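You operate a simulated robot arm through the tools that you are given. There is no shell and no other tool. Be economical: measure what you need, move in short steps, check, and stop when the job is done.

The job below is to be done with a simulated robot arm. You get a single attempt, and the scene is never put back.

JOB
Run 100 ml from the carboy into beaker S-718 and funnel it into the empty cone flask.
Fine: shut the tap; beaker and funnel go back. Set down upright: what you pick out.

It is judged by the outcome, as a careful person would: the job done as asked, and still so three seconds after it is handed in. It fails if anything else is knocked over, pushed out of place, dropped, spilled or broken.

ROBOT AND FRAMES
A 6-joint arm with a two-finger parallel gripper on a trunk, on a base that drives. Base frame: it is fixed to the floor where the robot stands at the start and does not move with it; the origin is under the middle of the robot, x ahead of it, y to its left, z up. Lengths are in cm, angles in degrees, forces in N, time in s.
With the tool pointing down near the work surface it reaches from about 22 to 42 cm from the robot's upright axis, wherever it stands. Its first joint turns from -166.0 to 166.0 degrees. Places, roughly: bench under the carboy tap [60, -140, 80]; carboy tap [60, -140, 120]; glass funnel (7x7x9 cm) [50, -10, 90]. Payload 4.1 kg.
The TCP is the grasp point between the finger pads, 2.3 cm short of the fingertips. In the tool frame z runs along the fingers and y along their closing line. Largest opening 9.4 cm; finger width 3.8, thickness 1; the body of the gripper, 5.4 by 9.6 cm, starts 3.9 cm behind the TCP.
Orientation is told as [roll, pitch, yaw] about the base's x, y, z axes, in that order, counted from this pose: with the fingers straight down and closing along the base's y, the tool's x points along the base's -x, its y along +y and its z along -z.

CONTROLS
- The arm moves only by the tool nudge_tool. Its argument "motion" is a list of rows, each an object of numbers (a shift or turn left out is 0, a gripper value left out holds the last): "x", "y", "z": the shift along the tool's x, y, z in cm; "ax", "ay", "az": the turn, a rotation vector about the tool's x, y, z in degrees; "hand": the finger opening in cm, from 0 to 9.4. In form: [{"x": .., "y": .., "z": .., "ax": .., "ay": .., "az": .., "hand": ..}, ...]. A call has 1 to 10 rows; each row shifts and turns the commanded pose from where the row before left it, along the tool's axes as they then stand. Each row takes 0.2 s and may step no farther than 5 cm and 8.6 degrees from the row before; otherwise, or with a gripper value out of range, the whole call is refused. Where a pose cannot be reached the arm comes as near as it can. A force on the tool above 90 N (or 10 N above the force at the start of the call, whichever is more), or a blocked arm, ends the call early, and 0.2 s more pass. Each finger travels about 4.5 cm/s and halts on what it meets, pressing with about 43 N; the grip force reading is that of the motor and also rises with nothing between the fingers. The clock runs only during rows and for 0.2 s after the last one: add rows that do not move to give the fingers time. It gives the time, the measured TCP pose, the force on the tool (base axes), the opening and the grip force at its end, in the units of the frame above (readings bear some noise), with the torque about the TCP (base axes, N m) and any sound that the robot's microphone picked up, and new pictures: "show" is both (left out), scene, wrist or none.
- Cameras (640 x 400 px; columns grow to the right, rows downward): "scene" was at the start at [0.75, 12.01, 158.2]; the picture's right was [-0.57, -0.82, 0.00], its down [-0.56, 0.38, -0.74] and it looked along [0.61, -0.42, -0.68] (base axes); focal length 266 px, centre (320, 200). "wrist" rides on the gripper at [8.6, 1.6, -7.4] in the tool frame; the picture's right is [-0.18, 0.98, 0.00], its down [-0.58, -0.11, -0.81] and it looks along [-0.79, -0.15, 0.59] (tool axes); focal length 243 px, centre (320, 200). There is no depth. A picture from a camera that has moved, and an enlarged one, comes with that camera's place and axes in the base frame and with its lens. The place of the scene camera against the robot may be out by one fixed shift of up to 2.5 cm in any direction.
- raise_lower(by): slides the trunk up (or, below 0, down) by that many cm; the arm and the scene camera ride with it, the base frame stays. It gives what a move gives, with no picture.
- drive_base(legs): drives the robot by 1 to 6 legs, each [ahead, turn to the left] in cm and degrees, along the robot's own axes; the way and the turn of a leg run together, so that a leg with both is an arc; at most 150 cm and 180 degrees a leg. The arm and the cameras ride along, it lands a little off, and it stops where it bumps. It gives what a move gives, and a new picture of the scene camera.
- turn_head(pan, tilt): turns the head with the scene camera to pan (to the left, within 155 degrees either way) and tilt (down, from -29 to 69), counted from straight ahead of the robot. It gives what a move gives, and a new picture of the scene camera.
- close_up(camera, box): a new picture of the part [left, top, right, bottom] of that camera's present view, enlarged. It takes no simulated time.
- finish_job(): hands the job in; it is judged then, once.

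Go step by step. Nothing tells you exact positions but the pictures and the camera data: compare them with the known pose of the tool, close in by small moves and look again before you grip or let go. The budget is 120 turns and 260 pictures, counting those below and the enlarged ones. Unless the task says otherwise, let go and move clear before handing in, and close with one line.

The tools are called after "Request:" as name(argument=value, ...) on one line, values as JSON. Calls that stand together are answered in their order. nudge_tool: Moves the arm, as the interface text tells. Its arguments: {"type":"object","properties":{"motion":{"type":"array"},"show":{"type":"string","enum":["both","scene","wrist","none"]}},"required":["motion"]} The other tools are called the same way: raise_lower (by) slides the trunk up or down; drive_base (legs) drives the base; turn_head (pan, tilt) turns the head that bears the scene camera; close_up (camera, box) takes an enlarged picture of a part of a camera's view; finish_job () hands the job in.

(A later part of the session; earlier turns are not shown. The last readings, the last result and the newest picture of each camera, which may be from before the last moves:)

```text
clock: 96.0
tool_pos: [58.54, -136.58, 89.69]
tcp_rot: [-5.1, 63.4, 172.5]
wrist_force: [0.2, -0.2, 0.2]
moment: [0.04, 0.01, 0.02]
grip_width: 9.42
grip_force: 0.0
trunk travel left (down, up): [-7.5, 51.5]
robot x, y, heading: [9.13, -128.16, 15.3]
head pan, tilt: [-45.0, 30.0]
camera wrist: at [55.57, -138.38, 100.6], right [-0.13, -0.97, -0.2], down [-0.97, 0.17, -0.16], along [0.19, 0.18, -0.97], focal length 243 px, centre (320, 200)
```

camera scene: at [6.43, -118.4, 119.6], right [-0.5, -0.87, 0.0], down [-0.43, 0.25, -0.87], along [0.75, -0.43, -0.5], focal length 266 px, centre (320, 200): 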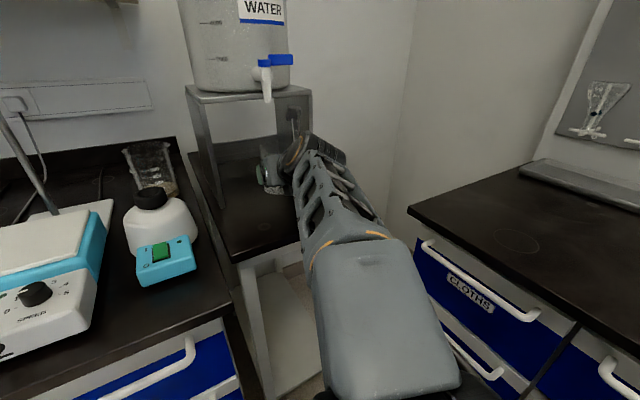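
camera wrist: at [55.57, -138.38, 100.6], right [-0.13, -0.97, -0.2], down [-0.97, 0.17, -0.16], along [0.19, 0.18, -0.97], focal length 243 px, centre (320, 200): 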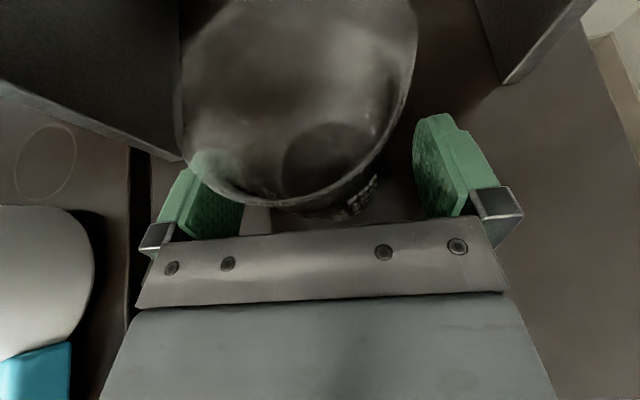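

It's released. I'll withdraw back and up, then raise the trunk so the wrist camera can see the tap and the beaker together.

Request:
nudge_tool(motion=[{"z": -1}, {"z": -2}, {"z": -3}, {"z": -4}, {"z": -4}, {}], show="none")

Request:
raise_lower(by=20)

Request:
nudge_tool(motion=[{"ay": 6}, {"ay": 6}, {"ay": 6}, {}], show="both")

```text
clock: 97.3
tool_pos: [47.05, -136.67, 94.41]
tcp_rot: [-7.0, 61.3, 171.0]
wrist_force: [-0.2, -0.1, 0.6]
moment: [-0.02, 0.01, -0.01]
grip_width: 9.4
grip_force: 0.1
trunk travel left (down, up): [-7.5, 51.5]
robot x, y, heading: [8.9, -128.42, 15.3]
head pan, tilt: [-45.0, 30.0]
```

```text
clock: 99.5
tool_pos: [47.12, -136.78, 114.41]
tcp_rot: [-6.9, 61.4, 170.7]
wrist_force: [0.6, -0.3, 0.1]
moment: [-0.02, -0.03, -0.01]
grip_width: 9.39
grip_force: 0.0
trunk travel left (down, up): [-27.5, 31.5]
robot x, y, heading: [8.74, -128.17, 15.1]
head pan, tilt: [-45.0, 30.0]
```

```text
clock: 100.6
tool_pos: [49.33, -138.18, 111.32]
tcp_rot: [-22.1, 73.8, 155.3]
wrist_force: [-0.7, 0.1, 0.3]
moment: [0.0, 0.0, -0.01]
grip_width: 9.38
grip_force: 0.1
trunk travel left (down, up): [-27.5, 31.5]
robot x, y, heading: [8.76, -128.19, 15.0]
head pan, tilt: [-45.0, 30.0]
stopped in row 4: the arm was blocked; the commanded pose is now the measured one
camera scene: at [6.42, -118.4, 135.1], right [-0.5, -0.87, 0.0], down [-0.43, 0.25, -0.87], along [0.75, -0.43, -0.5], focal length 266 px, centre (320, 200)
camera wrist: at [44.23, -140.6, 121.23], right [-0.1, -0.95, -0.28], down [-0.92, 0.2, -0.34], along [0.38, 0.22, -0.9], focal length 243 px, centre (320, 200)
```

scene: 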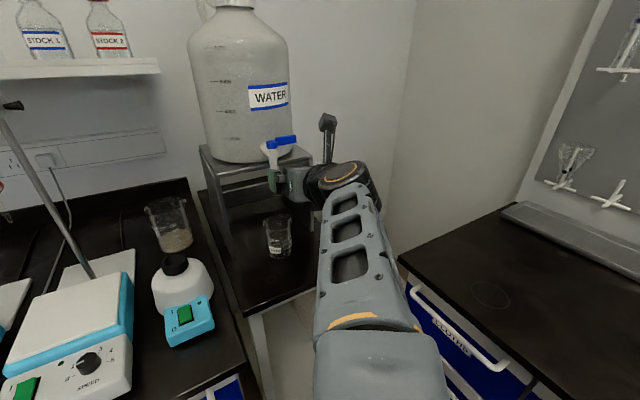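
wrist: 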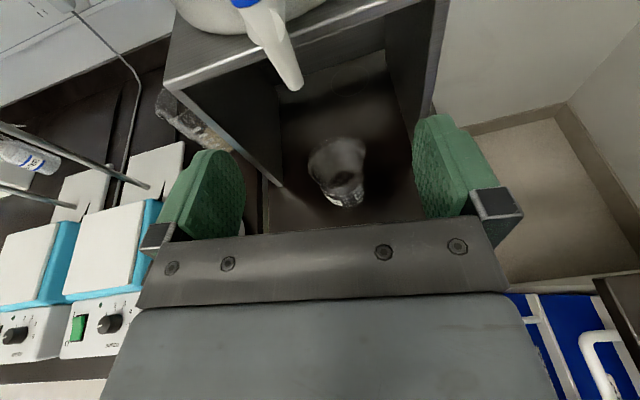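

The view shows the spout tip and the beaker well. I'll raise 8 cm to get a second bearing on the spout and lever.

Request:
raise_lower(by=9)

Request:
nudge_tool(motion=[{}], show="wrist")

Request:
close_up(camera="scene", box=[220, 120, 380, 280])

```text
clock: 101.9
tool_pos: [49.33, -138.25, 120.11]
tcp_rot: [-22.1, 73.8, 155.4]
wrist_force: [0.7, 0.3, -0.3]
moment: [0.02, -0.02, 0.01]
grip_width: 9.42
grip_force: 0.0
trunk travel left (down, up): [-36.5, 22.5]
robot x, y, heading: [8.83, -128.1, 15.4]
head pan, tilt: [-45.0, 30.0]
```

```text
clock: 102.3
tool_pos: [49.26, -138.28, 120.21]
tcp_rot: [-22.1, 73.7, 155.4]
wrist_force: [0.9, 0.2, -0.3]
moment: [0.0, -0.02, 0.0]
grip_width: 9.4
grip_force: 0.0
trunk travel left (down, up): [-36.5, 22.5]
robot x, y, heading: [8.59, -127.94, 15.3]
head pan, tilt: [-45.0, 30.0]
camera wrist: at [44.22, -140.59, 130.23], right [-0.1, -0.95, -0.28], down [-0.92, 0.2, -0.34], along [0.38, 0.22, -0.9], focal length 243 px, centre (320, 200)
```

wrist: 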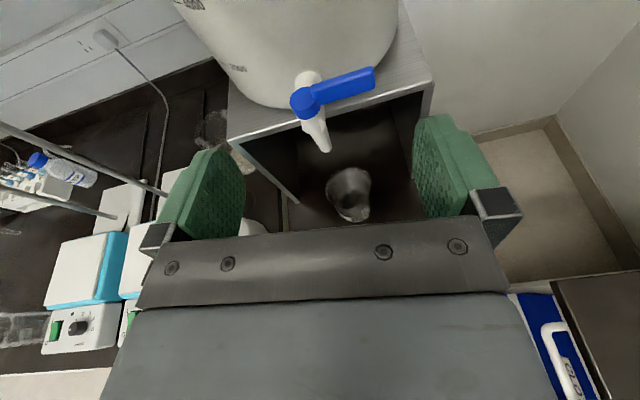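

```text
2.50 times, centred on (300, 200) of scene
camera zoom: at [6.42, -118.4, 144.1], right [-0.5, -0.87, 0.0], down [-0.43, 0.25, -0.87], along [0.75, -0.43, -0.5], focal length 664 px, centre (370, 200)
```

zoom: 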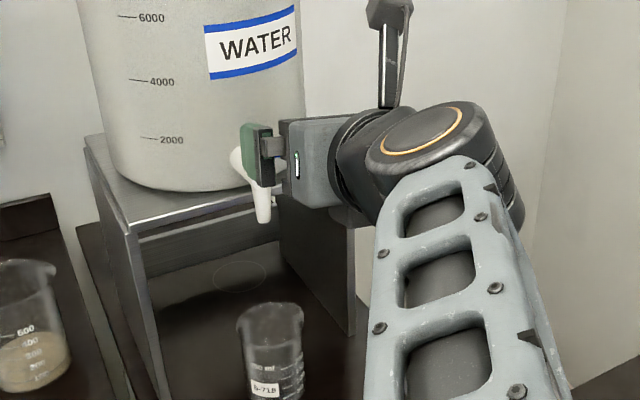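

The spout triangulates to (59.3,-136.6,107.9). The beaker seems slightly farther in, at x≈60–62, so I'll take a sharper look at it from the scene camera.

Request:
close_up(camera="scene", box=[250, 190, 330, 290])

Request:
close_up(camera="wrist", box=[270, 60, 410, 240])

```text
4.00 times, centred on (290, 240) of scene
camera zoom: at [6.42, -118.4, 144.1], right [-0.5, -0.87, 0.0], down [-0.43, 0.25, -0.87], along [0.75, -0.43, -0.5], focal length 1062 px, centre (440, 40)
```

zoom: 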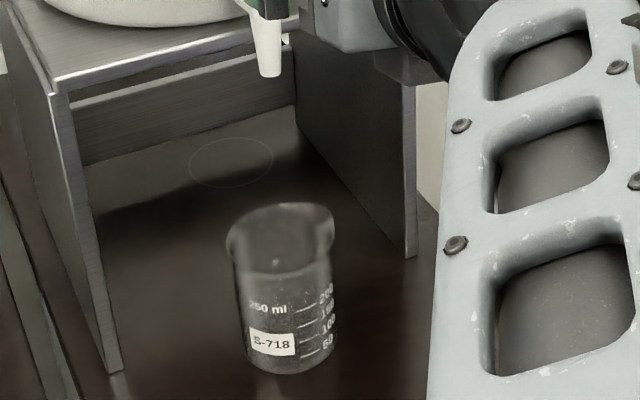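

```text
2.22 times, centred on (340, 150) of wrist
camera zoom: at [44.22, -140.59, 130.23], right [-0.1, -0.95, -0.28], down [-0.92, 0.2, -0.34], along [0.38, 0.22, -0.9], focal length 539 px, centre (276, 311)
```

zoom: 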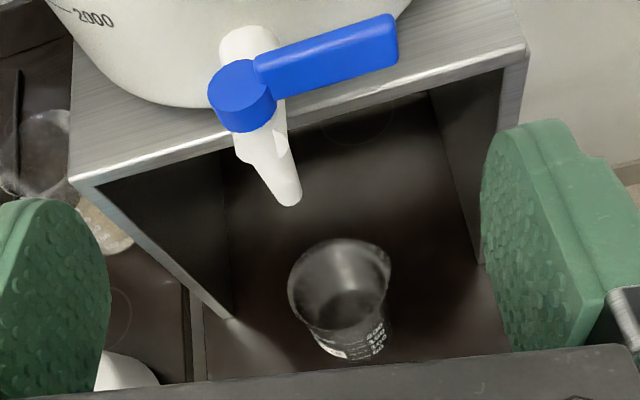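

The beaker is about 1.5 cm beyond the spout's axis, but the stream would still fall well inside the rim. To work the lever I'll use a downward hand straddling it, which needs the base closer. So I'll back out, re-aim the base, and set the hand pointing down.

Request:
drive_base(legs=[[-20, 0], [0, -24]])

Request:
nudge_tool(motion=[{"ay": -8.5}, {"ay": -8.5}, {"ay": -8.5}, {"ay": -8.5}, {"ay": -8.5}, {"ay": -8.5}, {"ay": -8.5}, {"ay": -8.5}, {}], show="none")

```text
clock: 105.1
tool_pos: [22.05, -159.31, 120.21]
tcp_rot: [-22.1, 73.9, 131.4]
wrist_force: [0.1, 0.2, -0.4]
moment: [-0.01, -0.01, -0.01]
grip_width: 9.42
grip_force: 0.1
trunk travel left (down, up): [-36.5, 22.5]
robot x, y, heading: [-11.11, -133.65, -9.1]
head pan, tilt: [-45.0, 30.0]
camera scene: at [-8.93, -123.68, 144.1], right [-0.81, -0.59, 0.0], down [-0.29, 0.4, -0.87], along [0.51, -0.7, -0.5], focal length 266 px, centre (320, 200)
```

scene: 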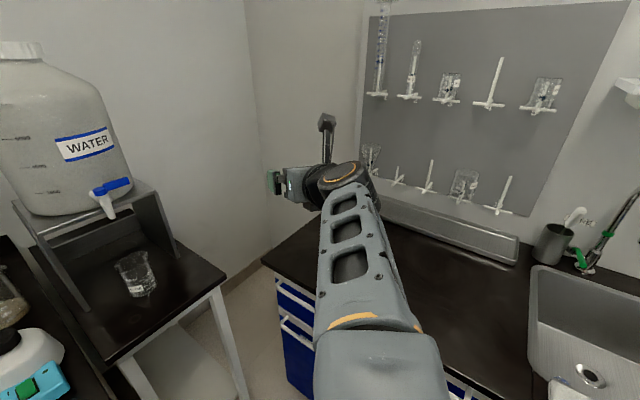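

```text
clock: 107.1
tool_pos: [22.07, -159.34, 120.19]
tcp_rot: [-6.1, 6.9, 152.0]
wrist_force: [0.3, -0.3, -0.1]
moment: [0.03, -0.02, -0.01]
grip_width: 9.39
grip_force: 0.1
trunk travel left (down, up): [-36.5, 22.5]
robot x, y, heading: [-11.07, -133.33, -8.9]
head pan, tilt: [-45.0, 30.0]
```

Next I'll level the hand to point straight down and yaw it so the fingers close along the base x axis.

Request:
nudge_tool(motion=[{"ax": -6.1}, {"ay": -6.9}, {"az": 7.75}, {"az": 7.75}, {"az": 7.75}, {"az": 7.75}, {"az": 7.75}, {"az": 7.75}, {"az": 7.75}, {"az": 7.75}], show="none")

Request:
drive_base(legs=[[27, 0]])

Request:
turn_head(pan=-5, tilt=35)

```text
clock: 109.3
tool_pos: [-9.31, -169.83, 119.78]
tcp_rot: [-0.1, 0.1, 90.5]
wrist_force: [0.3, 0.1, -0.8]
moment: [-0.01, 0.06, -0.02]
grip_width: 9.42
grip_force: 0.1
out of reach, approached as far as the arm can: row 3, 4, 5, 6, 7, 8, 9, 10
trunk travel left (down, up): [-36.5, 22.5]
robot x, y, heading: [-10.8, -133.4, -8.9]
head pan, tilt: [-45.0, 30.0]
```

```text
clock: 111.2
tool_pos: [17.31, -174.11, 119.77]
tcp_rot: [-0.2, 0.0, 90.5]
wrist_force: [-0.5, -0.9, -0.1]
moment: [0.0, 0.01, -0.01]
grip_width: 9.4
grip_force: 0.1
trunk travel left (down, up): [-36.5, 22.5]
robot x, y, heading: [15.46, -138.02, -9.2]
head pan, tilt: [-45.0, 30.0]
camera scene: at [17.52, -127.88, 144.1], right [-0.81, -0.59, 0.0], down [-0.29, 0.4, -0.87], along [0.51, -0.7, -0.5], focal length 266 px, centre (320, 200)
```

scene: 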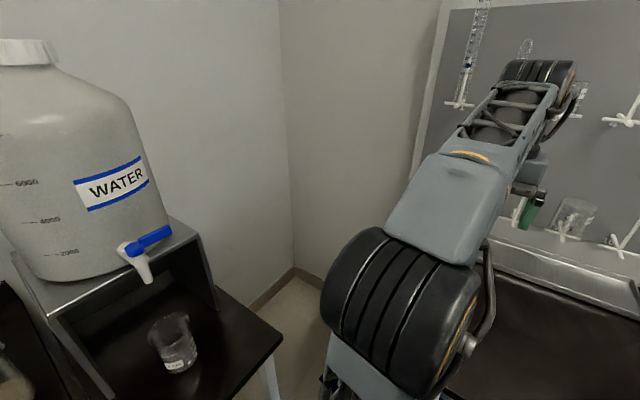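

```text
clock: 112.3
tool_pos: [17.15, -174.08, 119.8]
tcp_rot: [0.0, -0.1, 90.5]
wrist_force: [0.3, -0.2, 0.3]
moment: [0.03, 0.0, 0.0]
grip_width: 9.42
grip_force: 0.0
trunk travel left (down, up): [-36.5, 22.5]
robot x, y, heading: [15.23, -137.74, -8.9]
head pan, tilt: [-5.0, 35.0]
camera scene: at [20.76, -122.7, 143.32], right [-0.24, -0.97, 0.0], down [-0.56, 0.14, -0.82], along [0.79, -0.2, -0.57], focal length 266 px, centre (320, 200)
```

scene: 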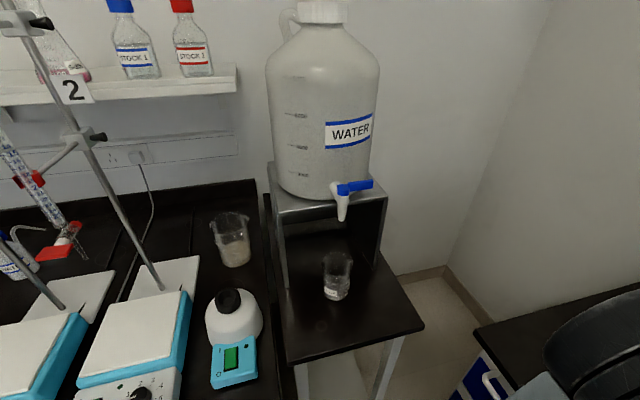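

The arm swung round to the right, but the hand now points straight down with its yaw correct. I'll swing it back toward the tap in short steps, keeping it high.

Request:
nudge_tool(motion=[{"x": -1.07, "y": -4.15, "z": -1.5}, {"x": -1.07, "y": -4.15, "z": -1.5}, {"x": -1.07, "y": -4.15}, {"x": -1.07, "y": -4.15}, {"x": -2.7, "y": -2.95}, {"x": -2.7, "y": -2.95}, {"x": -2.7, "y": -2.95}, {"x": -2.7, "y": -2.95}, {}], show="both")

```text
clock: 114.3
tool_pos: [19.24, -157.36, 122.38]
tcp_rot: [-0.1, 0.1, 90.7]
wrist_force: [-0.1, 0.1, 0.0]
moment: [-0.03, 0.0, 0.01]
grip_width: 9.4
grip_force: 0.1
out of reach, approached as far as the arm can: row 1, 2, 3, 4, 5, 6, 7, 8
trunk travel left (down, up): [-36.5, 22.5]
robot x, y, heading: [15.42, -137.71, -9.1]
head pan, tilt: [-5.0, 35.0]
camera scene: at [20.76, -122.66, 143.32], right [-0.24, -0.97, 0.0], down [-0.56, 0.14, -0.82], along [0.79, -0.2, -0.57], focal length 266 px, centre (320, 200)
camera wrist: at [17.77, -165.96, 129.69], right [-0.98, 0.17, 0.0], down [0.1, 0.58, 0.81], along [0.14, 0.79, -0.59], focal length 243 px, centre (320, 200)
```

scene: 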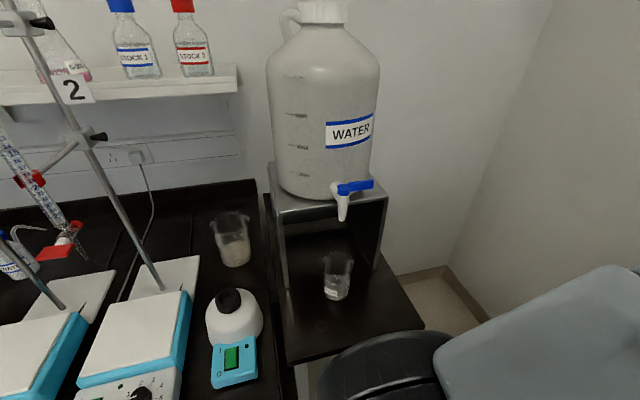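
wrist: 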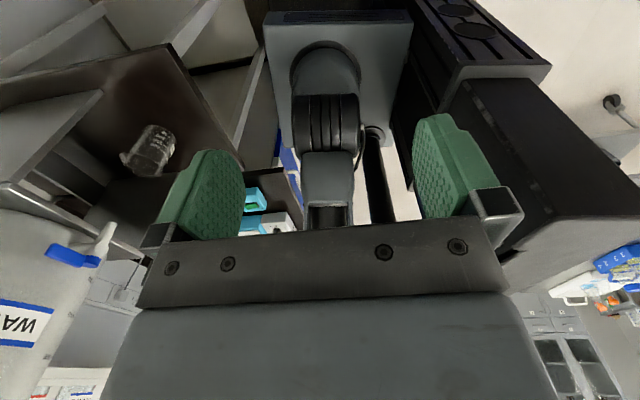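

The wrist joint is wound to its limit in this direction, so I'll unwind it the other way in stages, and move the hand away from the mast first.

Request:
nudge_tool(motion=[{"az": -8.5, "x": 2, "y": -3}, {"az": -8.5, "x": 2, "y": -3}, {"az": -8.5, "x": 2, "y": -2}, {"az": -8.5}, {"az": -8.5}, {"az": -8.5}, {"az": -8.5}, {"az": -8.5}, {"az": -8.5}, {"az": -8.5}], show="none")

Request:
nudge_tool(motion=[{"az": -8.5}, {"az": -8.5}, {"az": -8.5}, {"az": -8.5}, {"az": -8.5}, {"az": -8.5}, {"az": -8.5}, {"az": -8.5}, {"az": -8.5}, {"az": -8.5}], show="none")

Request:
nudge_tool(motion=[{"az": -8.5}, {"az": -8.5}, {"az": -8.5}, {"az": -8.5}, {"az": -8.5}, {"az": -8.5}, {"az": -8.5}, {"az": -8.5}, {"az": -8.5}, {"az": -8.5}], show="scene")

```text
clock: 116.5
tool_pos: [27.67, -161.85, 122.19]
tcp_rot: [0.0, 0.1, 175.7]
wrist_force: [0.9, -0.4, 0.2]
moment: [0.01, -0.01, -0.01]
grip_width: 9.41
grip_force: 0.0
trunk travel left (down, up): [-36.5, 22.5]
robot x, y, heading: [15.89, -137.8, -9.2]
head pan, tilt: [-5.0, 35.0]
```

```text
clock: 118.7
tool_pos: [27.7, -161.85, 122.24]
tcp_rot: [0.0, 0.0, -99.2]
wrist_force: [0.7, 0.0, 0.3]
moment: [0.02, -0.01, 0.01]
grip_width: 9.4
grip_force: 0.1
trunk travel left (down, up): [-36.5, 22.5]
robot x, y, heading: [15.68, -137.59, -9.1]
head pan, tilt: [-5.0, 35.0]
```

```text
clock: 120.9
tool_pos: [27.66, -161.92, 122.27]
tcp_rot: [0.0, -0.2, -14.2]
wrist_force: [-0.4, 0.2, 0.1]
moment: [0.0, -0.02, 0.04]
grip_width: 9.38
grip_force: 0.0
trunk travel left (down, up): [-36.5, 22.5]
robot x, y, heading: [15.84, -137.79, -9.2]
head pan, tilt: [-5.0, 35.0]
camera scene: at [20.76, -122.69, 143.32], right [-0.24, -0.97, 0.0], down [-0.56, 0.14, -0.82], along [0.79, -0.2, -0.57], focal length 266 px, centre (320, 200)
```

scene: 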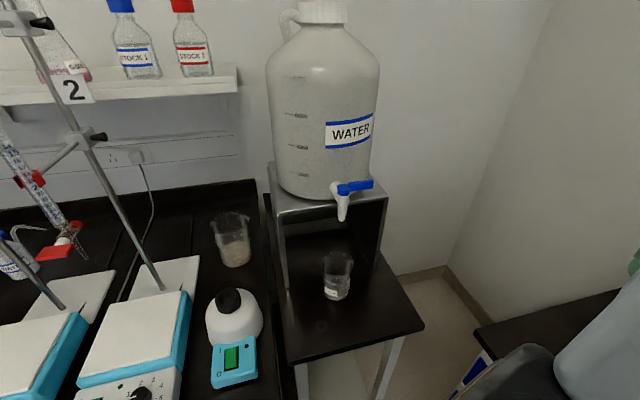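

It unwinds freely. I'll finish the turn to a yaw of about 75°, then move toward the lever.

Request:
nudge_tool(motion=[{"az": -8.5}, {"az": -8.5}, {"az": -8.5}, {"az": -8.5}, {"az": -8.5}, {"az": -8.5}, {"az": -8.5}, {"az": -8.5}, {"az": -8.5}, {"az": -8.5}], show="none")

Request:
drive_base(legs=[[3, 0]])

```text
clock: 123.1
tool_pos: [27.77, -161.84, 122.25]
tcp_rot: [-0.1, 0.0, 70.7]
wrist_force: [0.4, 0.0, -0.6]
moment: [0.02, -0.01, 0.03]
grip_width: 9.44
grip_force: 0.1
trunk travel left (down, up): [-36.5, 22.5]
robot x, y, heading: [15.78, -137.99, -8.9]
head pan, tilt: [-5.0, 35.0]
```

```text
clock: 123.9
tool_pos: [30.62, -162.31, 122.24]
tcp_rot: [-0.1, 0.0, 70.5]
wrist_force: [-0.6, 0.4, 0.6]
moment: [0.05, 0.01, -0.01]
grip_width: 9.39
grip_force: 0.1
trunk travel left (down, up): [-36.5, 22.5]
robot x, y, heading: [18.43, -138.05, -9.2]
head pan, tilt: [-5.0, 35.0]
camera scene: at [23.68, -123.16, 143.32], right [-0.24, -0.97, 0.0], down [-0.56, 0.14, -0.82], along [0.79, -0.2, -0.57], focal length 266 px, centre (320, 200)
```

scene: 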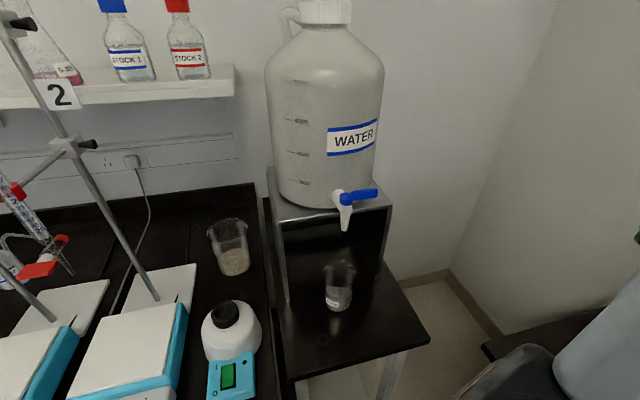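

I'll move over to a point just beside the lever, still above it.

Request:
nudge_tool(motion=[{"x": -3.6, "y": -3.04}, {"x": -3.6, "y": -3.04}, {"x": -3.6, "y": -3.04}, {"x": -3.6, "y": -3.04}, {"x": -3.6, "y": -3.04}, {"x": -3.6, "y": -3.04}, {"az": -8.5}, {"az": -6}, {}], show="both")

```text
clock: 125.9
tool_pos: [55.21, -148.04, 122.38]
tcp_rot: [0.0, 0.0, 85.2]
wrist_force: [-0.7, 0.1, -0.8]
moment: [-0.01, 0.02, -0.03]
grip_width: 9.41
grip_force: 0.1
trunk travel left (down, up): [-36.5, 22.5]
robot x, y, heading: [18.49, -138.1, -9.0]
head pan, tilt: [-5.0, 35.0]
camera scene: at [23.69, -123.15, 143.32], right [-0.24, -0.97, 0.0], down [-0.56, 0.14, -0.82], along [0.79, -0.2, -0.57], focal length 266 px, centre (320, 200)
camera wrist: at [52.72, -156.41, 129.87], right [-0.96, 0.27, 0.0], down [0.16, 0.57, 0.81], along [0.22, 0.78, -0.59], focal length 243 px, centre (320, 200)
```

scene: 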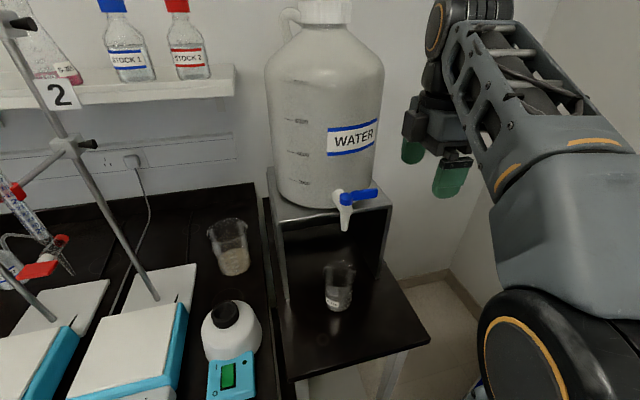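
wrist: 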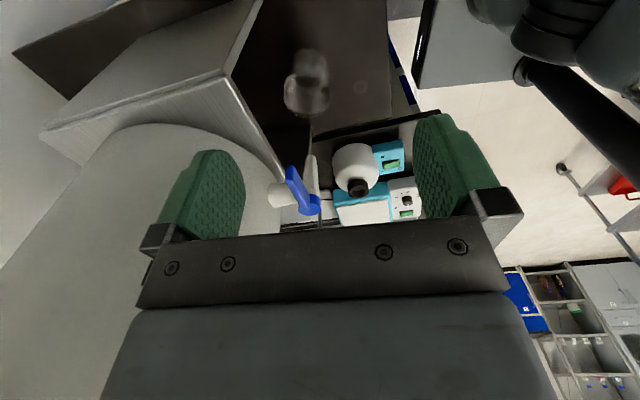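

Now the lever, spout and beaker all show in both views. I'll enlarge to measure the lever.

Request:
close_up(camera="wrist", box=[250, 130, 370, 230])

Request:
close_up(camera="scene", box=[290, 160, 420, 320])

```text
4.00 times, centred on (310, 180) of wrist
camera zoom: at [52.72, -156.41, 129.87], right [-0.96, 0.27, 0.0], down [0.16, 0.57, 0.81], along [0.22, 0.78, -0.59], focal length 970 px, centre (360, 280)
```

zoom: 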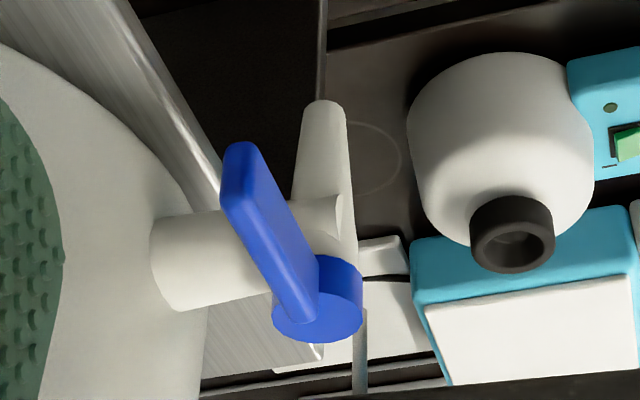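

```text
2.50 times, centred on (355, 240) of scene
camera zoom: at [23.69, -123.15, 143.32], right [-0.24, -0.97, 0.0], down [-0.56, 0.14, -0.82], along [0.79, -0.2, -0.57], focal length 664 px, centre (232, 100)
```

zoom: 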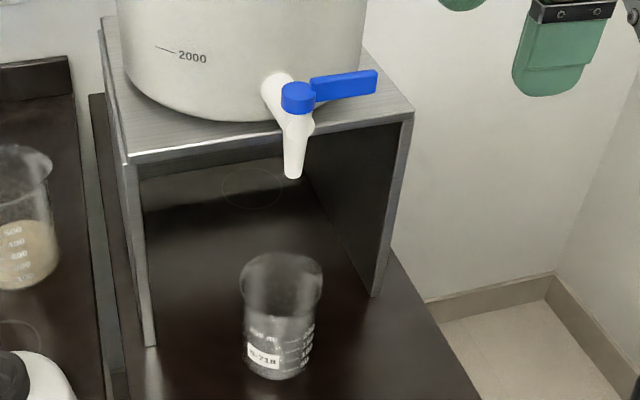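

The lever runs from the hub at (59.4,-136.6) to about (59.7,-142) at z 114–116. I'll move above it with the fingers 5 cm apart, then check before straddling it.

Request:
nudge_tool(motion=[{"x": -3.5, "y": -1.5, "hand": 7}, {"x": -3.5, "y": -1.5, "hand": 5}, {}, {}], show="both")

```text
clock: 126.9
tool_pos: [58.7, -141.44, 122.37]
tcp_rot: [-0.2, -0.1, 85.0]
wrist_force: [-0.3, -0.3, 0.2]
moment: [-0.02, 0.01, -0.01]
grip_width: 5.02
grip_force: 0.0
trunk travel left (down, up): [-36.5, 22.5]
robot x, y, heading: [18.85, -137.98, -8.9]
head pan, tilt: [-5.0, 35.0]
camera scene: at [23.67, -123.16, 143.32], right [-0.24, -0.97, 0.0], down [-0.56, 0.14, -0.82], along [0.79, -0.2, -0.57], focal length 266 px, centre (320, 200)
camera wrist: at [56.32, -149.86, 129.74], right [-0.96, 0.27, 0.0], down [0.16, 0.57, 0.81], along [0.22, 0.78, -0.59], focal length 243 px, centre (320, 200)
```

scene: 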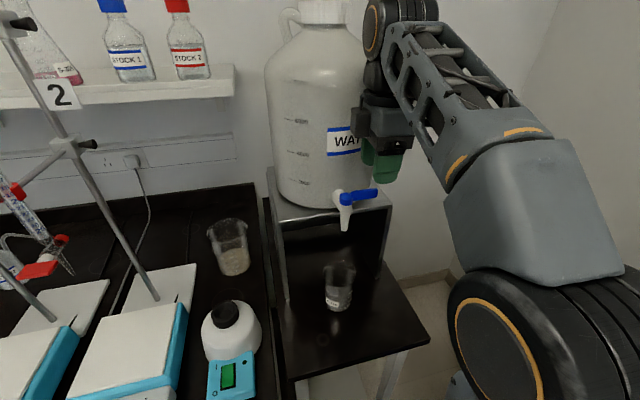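
wrist: 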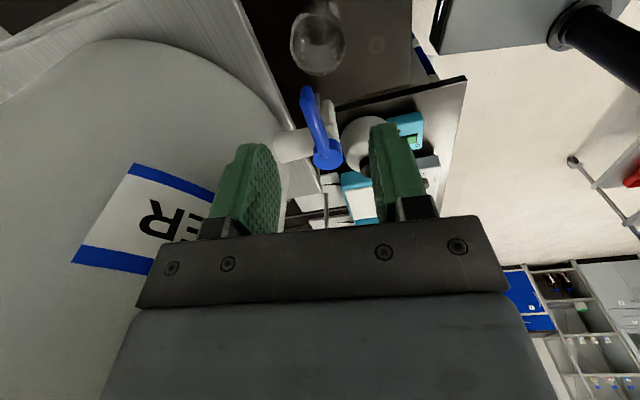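

The lever is between the fingers in the view. I'll lower 4 cm and check.

Request:
nudge_tool(motion=[{"z": 2}, {"z": 2}, {"z": 1}, {}], show="both")

Request:
close_up(camera="wrist", box=[220, 90, 420, 230])

```text
clock: 127.9
tool_pos: [58.41, -141.43, 117.34]
tcp_rot: [-0.1, 0.0, 85.0]
wrist_force: [-0.8, -0.2, 0.6]
moment: [0.0, 0.01, -0.01]
grip_width: 5.01
grip_force: 0.0
trunk travel left (down, up): [-36.5, 22.5]
robot x, y, heading: [18.11, -138.53, -9.1]
head pan, tilt: [-5.0, 35.0]
camera scene: at [23.69, -123.15, 143.32], right [-0.24, -0.97, 0.0], down [-0.56, 0.14, -0.82], along [0.79, -0.2, -0.57], focal length 266 px, centre (320, 200)
camera wrist: at [56.16, -149.82, 124.69], right [-0.96, 0.27, 0.0], down [0.16, 0.57, 0.81], along [0.22, 0.78, -0.59], focal length 243 px, centre (320, 200)
```

scene: 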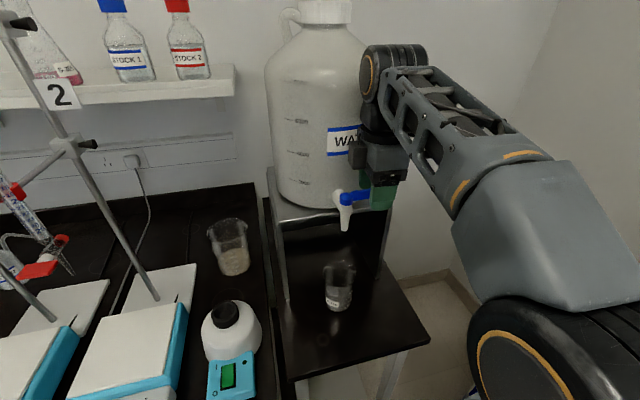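
wrist: 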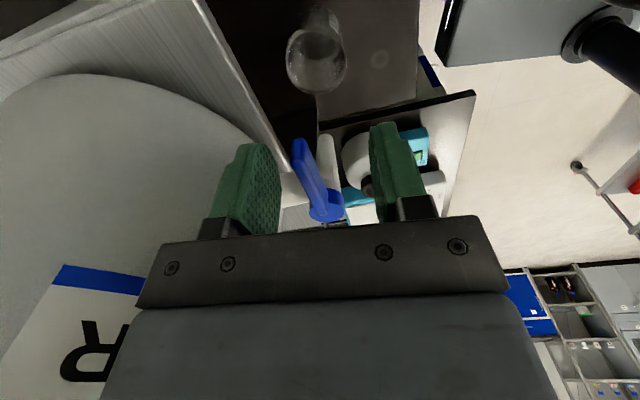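

```text
2.86 times, centred on (320, 160) of wrist
camera zoom: at [56.16, -149.82, 124.69], right [-0.96, 0.27, 0.0], down [0.16, 0.57, 0.81], along [0.22, 0.78, -0.59], focal length 693 px, centre (320, 314)
```

zoom: 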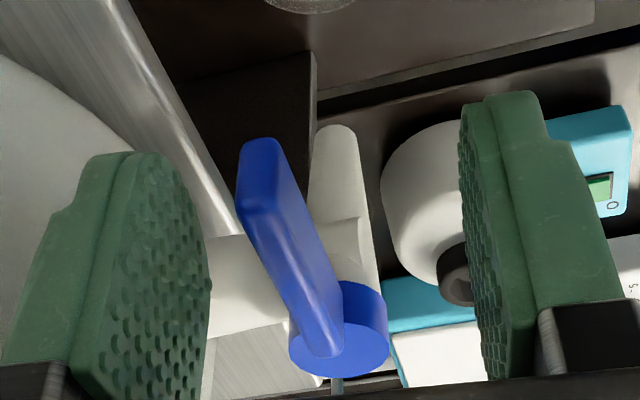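

The lever is cleanly between the pads. I'll centre on it, lower 2 cm so the fingers straddle it, and narrow them to 3 cm.

Request:
nudge_tool(motion=[{"y": -0.9}, {"z": 1}, {"z": 1}, {}, {"hand": 4}, {"hand": 3}, {}], show="wrist")

Request:
close_up(camera="scene", box=[290, 160, 420, 320])

```text
clock: 129.5
tool_pos: [59.23, -141.5, 115.34]
tcp_rot: [-0.3, -0.1, 85.0]
wrist_force: [-12.6, -3.4, 7.9]
moment: [0.33, -0.83, 0.12]
grip_width: 2.99
grip_force: 0.0
trunk travel left (down, up): [-36.5, 22.5]
robot x, y, heading: [18.89, -138.35, -9.2]
head pan, tilt: [-5.0, 35.0]
camera wrist: at [56.97, -149.92, 122.75], right [-0.96, 0.27, 0.0], down [0.16, 0.57, 0.81], along [0.22, 0.78, -0.59], focal length 243 px, centre (320, 200)
```

wrist: 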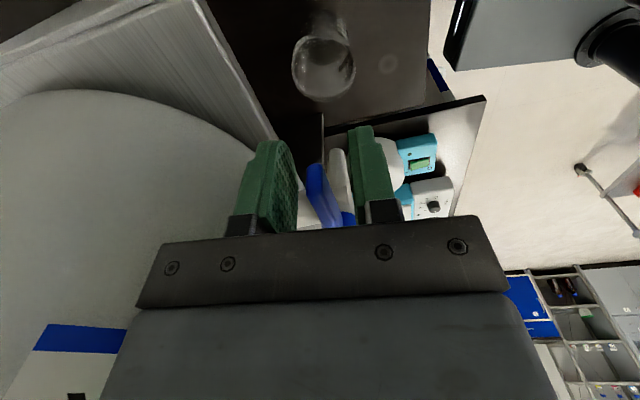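

```text
2.50 times, centred on (355, 240) of scene
camera zoom: at [23.45, -123.2, 143.34], right [-0.24, -0.97, 0.0], down [-0.56, 0.14, -0.82], along [0.8, -0.2, -0.57], focal length 664 px, centre (232, 100)
```

zoom: 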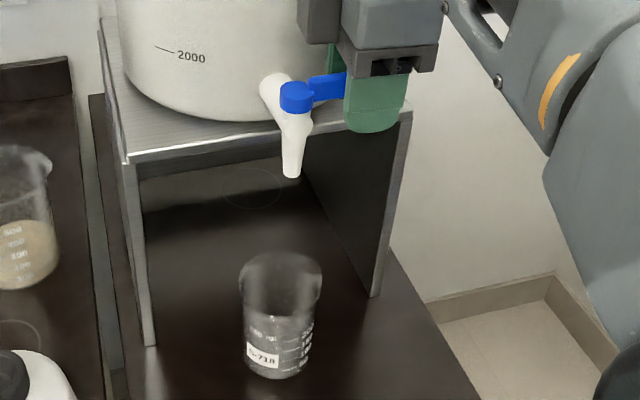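

The force shows the hand body touching the carboy, so I'll ease back 0.7 cm away from it at once.

Request:
nudge_tool(motion=[{"y": 0.7}, {}, {}], show="wrist")

Request:
close_up(camera="scene", box=[250, 100, 450, 350])

```text
clock: 130.3
tool_pos: [58.88, -141.4, 115.2]
tcp_rot: [-0.1, 0.0, 85.1]
wrist_force: [0.3, 0.4, 1.3]
moment: [-0.04, 0.01, 0.0]
grip_width: 2.99
grip_force: 0.0
trunk travel left (down, up): [-36.5, 22.5]
robot x, y, heading: [18.34, -138.37, -9.1]
head pan, tilt: [-5.0, 35.0]
camera wrist: at [56.5, -149.8, 122.64], right [-0.96, 0.27, 0.0], down [0.16, 0.57, 0.81], along [0.22, 0.78, -0.59], focal length 243 px, centre (320, 200)
```

wrist: 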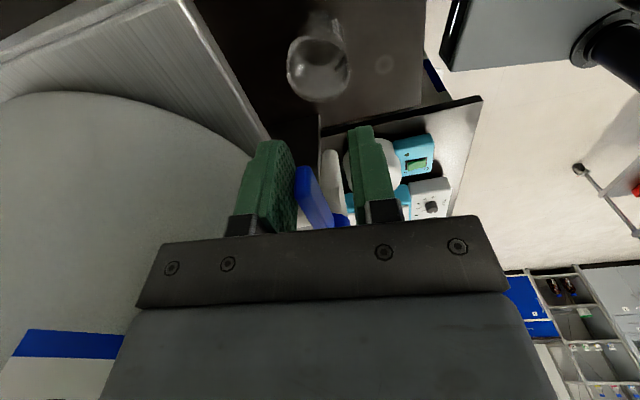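

```text
1.60 times, centred on (350, 225) of scene
camera zoom: at [23.69, -123.15, 143.32], right [-0.24, -0.97, 0.0], down [-0.56, 0.14, -0.82], along [0.79, -0.2, -0.57], focal length 425 px, centre (272, 160)
```

zoom: 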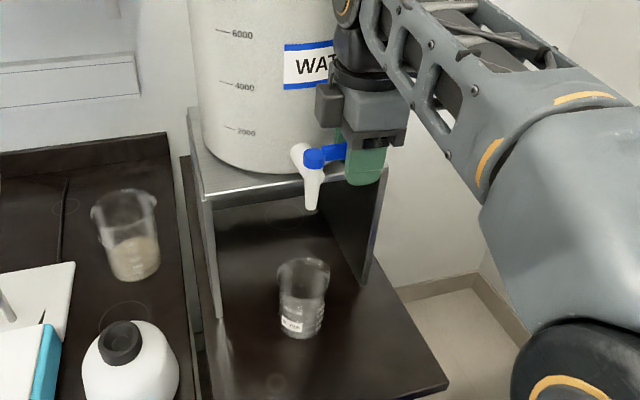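

It's clear of the carboy, which hasn't moved. I'll swing the lever about 24° toward the robot around its hub and watch for flow.

Request:
nudge_tool(motion=[{"y": 0.67, "az": 8}, {"y": 0.67, "az": 8}, {"y": 0.67, "az": 8}, {}], show="none")

Request:
close_up(camera="scene", box=[290, 160, 420, 320])

```text
clock: 131.3
tool_pos: [56.9, -141.03, 115.3]
tcp_rot: [0.0, 0.0, 61.0]
wrist_force: [0.2, 0.1, 0.6]
moment: [0.03, 0.03, 0.02]
grip_width: 2.99
grip_force: 0.0
trunk travel left (down, up): [-36.5, 22.5]
robot x, y, heading: [18.45, -137.93, -8.8]
head pan, tilt: [-5.0, 35.0]
```

```text
2.50 times, centred on (355, 240) of scene
camera zoom: at [23.67, -123.15, 143.32], right [-0.24, -0.97, 0.0], down [-0.56, 0.14, -0.82], along [0.79, -0.2, -0.57], focal length 664 px, centre (232, 100)
```

zoom: 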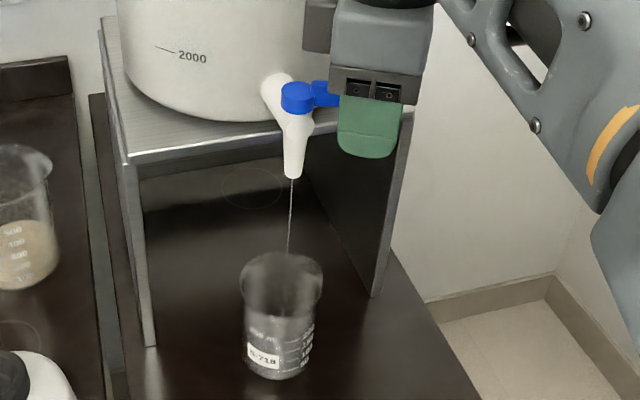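

A thin stream is falling cleanly into the beaker. I'll wait 2 s and read the level to find the rate.

Request:
nudge_tool(motion=[{}, {}, {}, {}, {}, {}, {}, {}, {}, {}], show="none")

Request:
close_up(camera="scene", box=[315, 225, 375, 325])

```text
clock: 133.5
tool_pos: [56.91, -140.95, 115.27]
tcp_rot: [-0.3, 0.1, 61.0]
wrist_force: [-0.2, -0.7, 0.5]
moment: [-0.03, -0.04, 0.03]
grip_width: 3.0
grip_force: 0.0
trunk travel left (down, up): [-36.5, 22.5]
robot x, y, heading: [18.63, -138.32, -9.4]
head pan, tilt: [-5.0, 35.0]
```

```text
4.00 times, centred on (345, 275) of scene
camera zoom: at [23.68, -123.15, 143.32], right [-0.24, -0.97, 0.0], down [-0.56, 0.14, -0.82], along [0.79, -0.2, -0.57], focal length 1062 px, centre (220, -100)
```

zoom: 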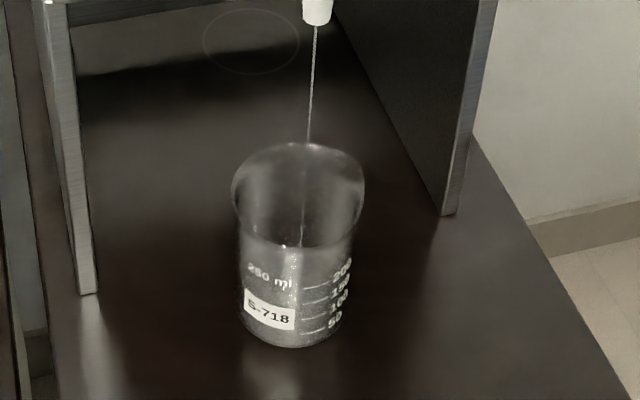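

The stream lands inside, but slowly. I'll open another 8° and wait 2 s more.

Request:
nudge_tool(motion=[{"y": 0.67, "az": 8}, {}, {}, {}, {}, {}, {}, {}, {}, {}], show="none")

Request:
close_up(camera="scene", box=[315, 225, 375, 325])

```text
clock: 135.7
tool_pos: [56.42, -140.6, 115.31]
tcp_rot: [-0.1, 0.0, 53.0]
wrist_force: [0.1, -0.1, -0.6]
moment: [0.01, -0.01, 0.0]
grip_width: 3.01
grip_force: 0.0
trunk travel left (down, up): [-36.5, 22.5]
robot x, y, heading: [18.09, -138.22, -8.7]
head pan, tilt: [-5.0, 35.0]
```

```text
4.00 times, centred on (345, 275) of scene
camera zoom: at [23.68, -123.15, 143.32], right [-0.24, -0.97, 0.0], down [-0.56, 0.14, -0.82], along [0.79, -0.2, -0.57], focal length 1062 px, centre (220, -100)
```

zoom: 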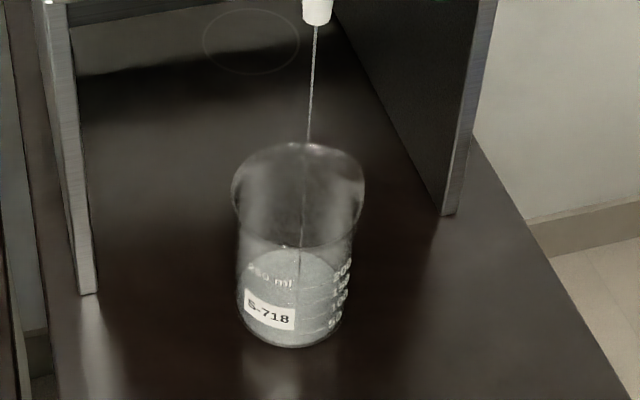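

The liquid is visible now. I'll zoom in to read it against the marks.

Request:
close_up(camera="scene", box=[330, 280, 366, 314])

Request:
close_up(camera="wrist", box=[260, 0, 400, 120])

```text
11.76 times, centred on (348, 297) of scene
camera zoom: at [23.68, -123.15, 143.32], right [-0.24, -0.97, 0.0], down [-0.56, 0.14, -0.82], along [0.79, -0.2, -0.57], focal length 3124 px, centre (-9, -941)
```

zoom: 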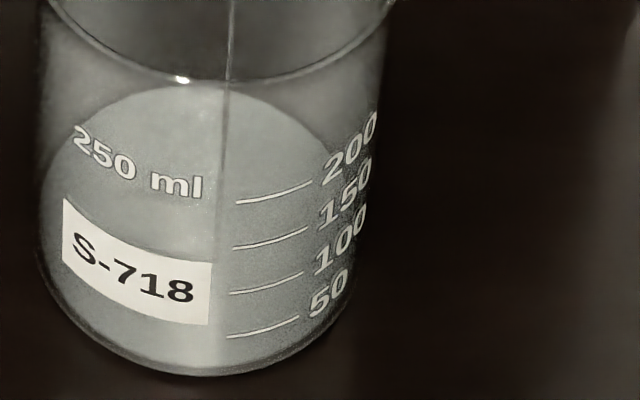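

```text
3.33 times, centred on (330, 60) of wrist
camera zoom: at [49.89, -146.43, 122.73], right [-0.67, 0.74, 0.0], down [0.44, 0.4, 0.81], along [0.6, 0.54, -0.59], focal length 809 px, centre (287, 667)
```

zoom: 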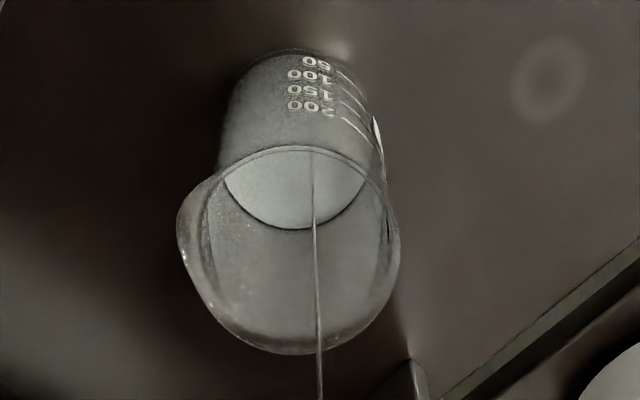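

By the marks it is at roughly 45–50 ml now. I'll wait 1 s more and re-read to get the rate.

Request:
nudge_tool(motion=[{}, {}, {}, {}], show="none")

Request:
close_up(camera="scene", box=[330, 280, 366, 314])

Request:
close_up(camera="wrist", box=[290, 0, 370, 80])

```text
clock: 136.7
tool_pos: [56.45, -140.54, 115.32]
tcp_rot: [-0.1, 0.0, 53.0]
wrist_force: [-0.3, 1.5, 0.3]
moment: [-0.01, 0.03, 0.0]
grip_width: 3.03
grip_force: 0.1
trunk travel left (down, up): [-36.5, 22.5]
robot x, y, heading: [18.29, -138.3, -9.1]
head pan, tilt: [-5.0, 35.0]
```

```text
11.76 times, centred on (348, 297) of scene
camera zoom: at [23.68, -123.15, 143.32], right [-0.24, -0.97, 0.0], down [-0.56, 0.14, -0.82], along [0.79, -0.2, -0.57], focal length 3124 px, centre (-9, -941)
```

zoom: 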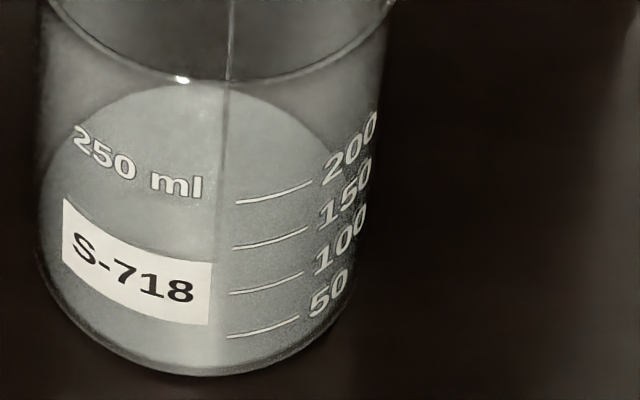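

```text
5.00 times, centred on (330, 40) of wrist
camera zoom: at [49.89, -146.43, 122.73], right [-0.67, 0.74, 0.0], down [0.44, 0.4, 0.81], along [0.6, 0.54, -0.59], focal length 1213 px, centre (270, 1000)
```

zoom: 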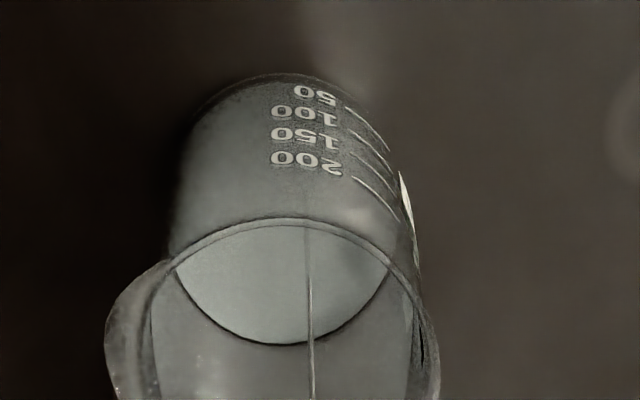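

The level barely changed, so the flow is slow, only a few ml/s. I'll wait 2.2 s and compare again.

Request:
nudge_tool(motion=[{}, {}, {}, {}, {}, {}, {}, {}, {}, {}], show="none")

Request:
nudge_tool(motion=[{}, {}, {}, {}, {}, {}, {}, {}, {}, {}], show="none")

Request:
close_up(camera="scene", box=[330, 280, 366, 314])

Request:
close_up(camera="wrist", box=[290, 0, 370, 80])

```text
clock: 138.9
tool_pos: [56.35, -140.63, 115.29]
tcp_rot: [0.0, 0.0, 53.0]
wrist_force: [-0.1, 0.2, 0.4]
moment: [0.04, 0.01, 0.02]
grip_width: 3.0
grip_force: 0.1
trunk travel left (down, up): [-36.5, 22.5]
robot x, y, heading: [18.74, -138.23, -9.1]
head pan, tilt: [-5.0, 35.0]
```

```text
clock: 141.1
tool_pos: [56.37, -140.59, 115.25]
tcp_rot: [-0.2, -0.1, 53.0]
wrist_force: [0.0, 0.0, 0.7]
moment: [-0.04, -0.01, 0.0]
grip_width: 2.99
grip_force: 0.0
trunk travel left (down, up): [-36.5, 22.5]
robot x, y, heading: [18.44, -138.24, -8.8]
head pan, tilt: [-5.0, 35.0]
```

```text
11.76 times, centred on (348, 297) of scene
camera zoom: at [23.68, -123.15, 143.32], right [-0.24, -0.97, 0.0], down [-0.56, 0.14, -0.82], along [0.79, -0.2, -0.57], focal length 3124 px, centre (-9, -941)
```

zoom: 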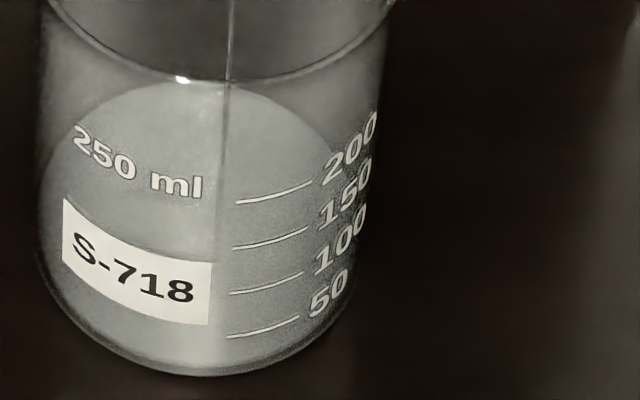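

```text
5.00 times, centred on (330, 40) of wrist
camera zoom: at [49.89, -146.43, 122.73], right [-0.67, 0.74, 0.0], down [0.44, 0.4, 0.81], along [0.6, 0.54, -0.59], focal length 1213 px, centre (270, 1000)
```

zoom: 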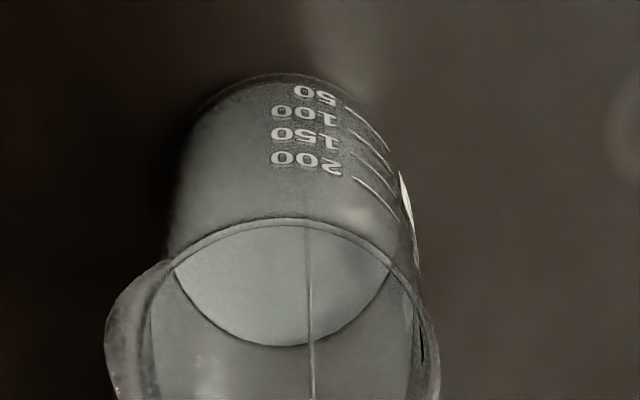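

The flow is only about 1 ml/s, so perhaps 7–10 ml has run in. I'll open the lever 24° further and check the stream.

Request:
nudge_tool(motion=[{"y": 0.67, "az": 8}, {"y": 0.67, "az": 8}, {"y": 0.67, "az": 8}, {}, {}, {}, {}, {}], show="scene")

Request:
close_up(camera="scene", box=[315, 180, 385, 320])

```text
clock: 142.9
tool_pos: [54.89, -139.21, 115.33]
tcp_rot: [-0.1, -0.1, 29.0]
wrist_force: [-0.2, 0.1, -1.1]
moment: [0.0, 0.0, 0.03]
grip_width: 3.0
grip_force: 0.0
trunk travel left (down, up): [-36.5, 22.5]
robot x, y, heading: [18.31, -138.44, -9.0]
head pan, tilt: [-5.0, 35.0]
camera scene: at [23.68, -123.15, 143.32], right [-0.24, -0.97, 0.0], down [-0.56, 0.14, -0.82], along [0.79, -0.2, -0.57], focal length 266 px, centre (320, 200)
```

scene: 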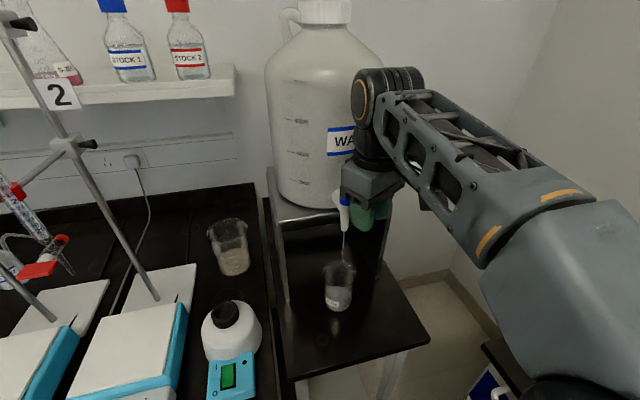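

```text
2.86 times, centred on (350, 250) of scene
camera zoom: at [23.68, -123.15, 143.32], right [-0.24, -0.97, 0.0], down [-0.56, 0.14, -0.82], along [0.79, -0.2, -0.57], focal length 759 px, centre (234, 57)
```

zoom: 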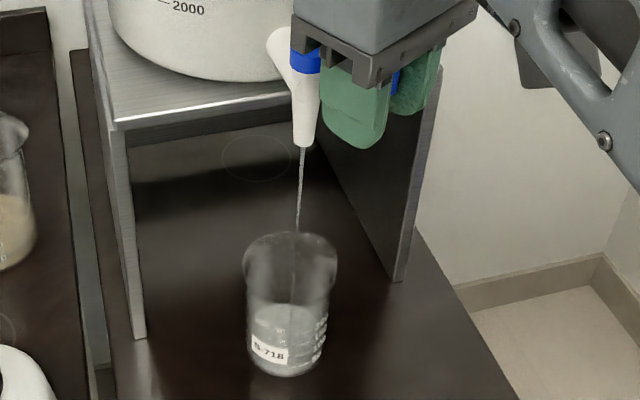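

The stream is thicker now. I'll take a reference close-up, wait 4.4 s, and compare.

Request:
close_up(camera="scene", box=[325, 265, 373, 313])

Request:
nudge_tool(motion=[{}, {}, {}, {}, {}, {}, {}, {}, {}, {}], show="none")

Request:
nudge_tool(motion=[{}, {}, {}, {}, {}, {}, {}, {}, {}, {}], show="none")

Request:
close_up(camera="scene", box=[325, 265, 373, 313])

```text
8.33 times, centred on (349, 289) of scene
camera zoom: at [23.68, -123.15, 143.32], right [-0.24, -0.97, 0.0], down [-0.56, 0.14, -0.82], along [0.79, -0.2, -0.57], focal length 2213 px, centre (78, -542)
```

zoom: 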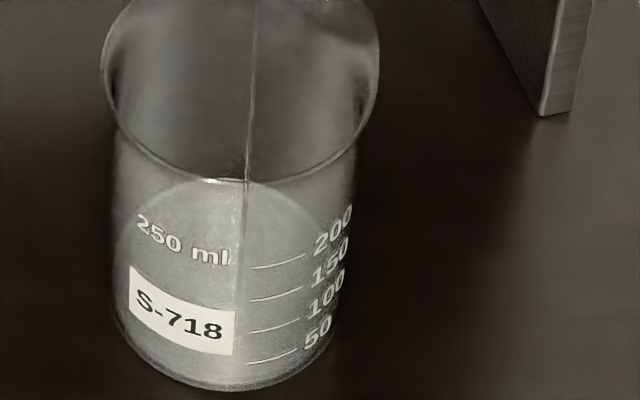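

```text
clock: 145.1
tool_pos: [54.87, -139.06, 115.19]
tcp_rot: [-0.1, -0.1, 29.1]
wrist_force: [0.6, 0.6, -0.9]
moment: [-0.02, -0.01, -0.01]
grip_width: 3.01
grip_force: 0.0
trunk travel left (down, up): [-36.5, 22.5]
robot x, y, heading: [18.34, -138.25, -8.9]
head pan, tilt: [-5.0, 35.0]
```

```text
clock: 147.3
tool_pos: [54.85, -139.13, 115.29]
tcp_rot: [-0.1, -0.1, 28.9]
wrist_force: [0.1, 0.8, -0.1]
moment: [0.02, -0.01, -0.03]
grip_width: 3.0
grip_force: 0.0
trunk travel left (down, up): [-36.5, 22.5]
robot x, y, heading: [18.49, -138.21, -9.3]
head pan, tilt: [-5.0, 35.0]
```

```text
8.33 times, centred on (349, 289) of scene
camera zoom: at [23.68, -123.15, 143.32], right [-0.24, -0.97, 0.0], down [-0.56, 0.14, -0.82], along [0.79, -0.2, -0.57], focal length 2213 px, centre (78, -542)
```

zoom: 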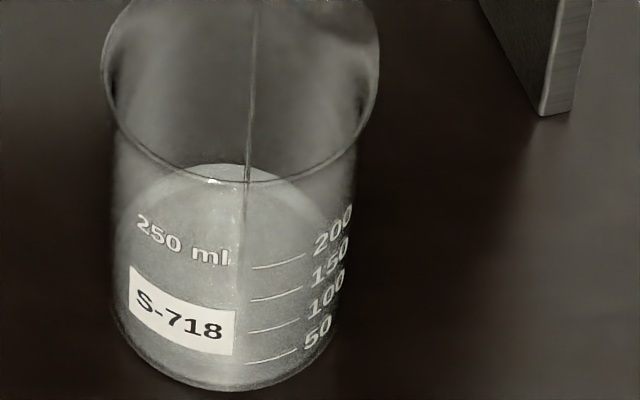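

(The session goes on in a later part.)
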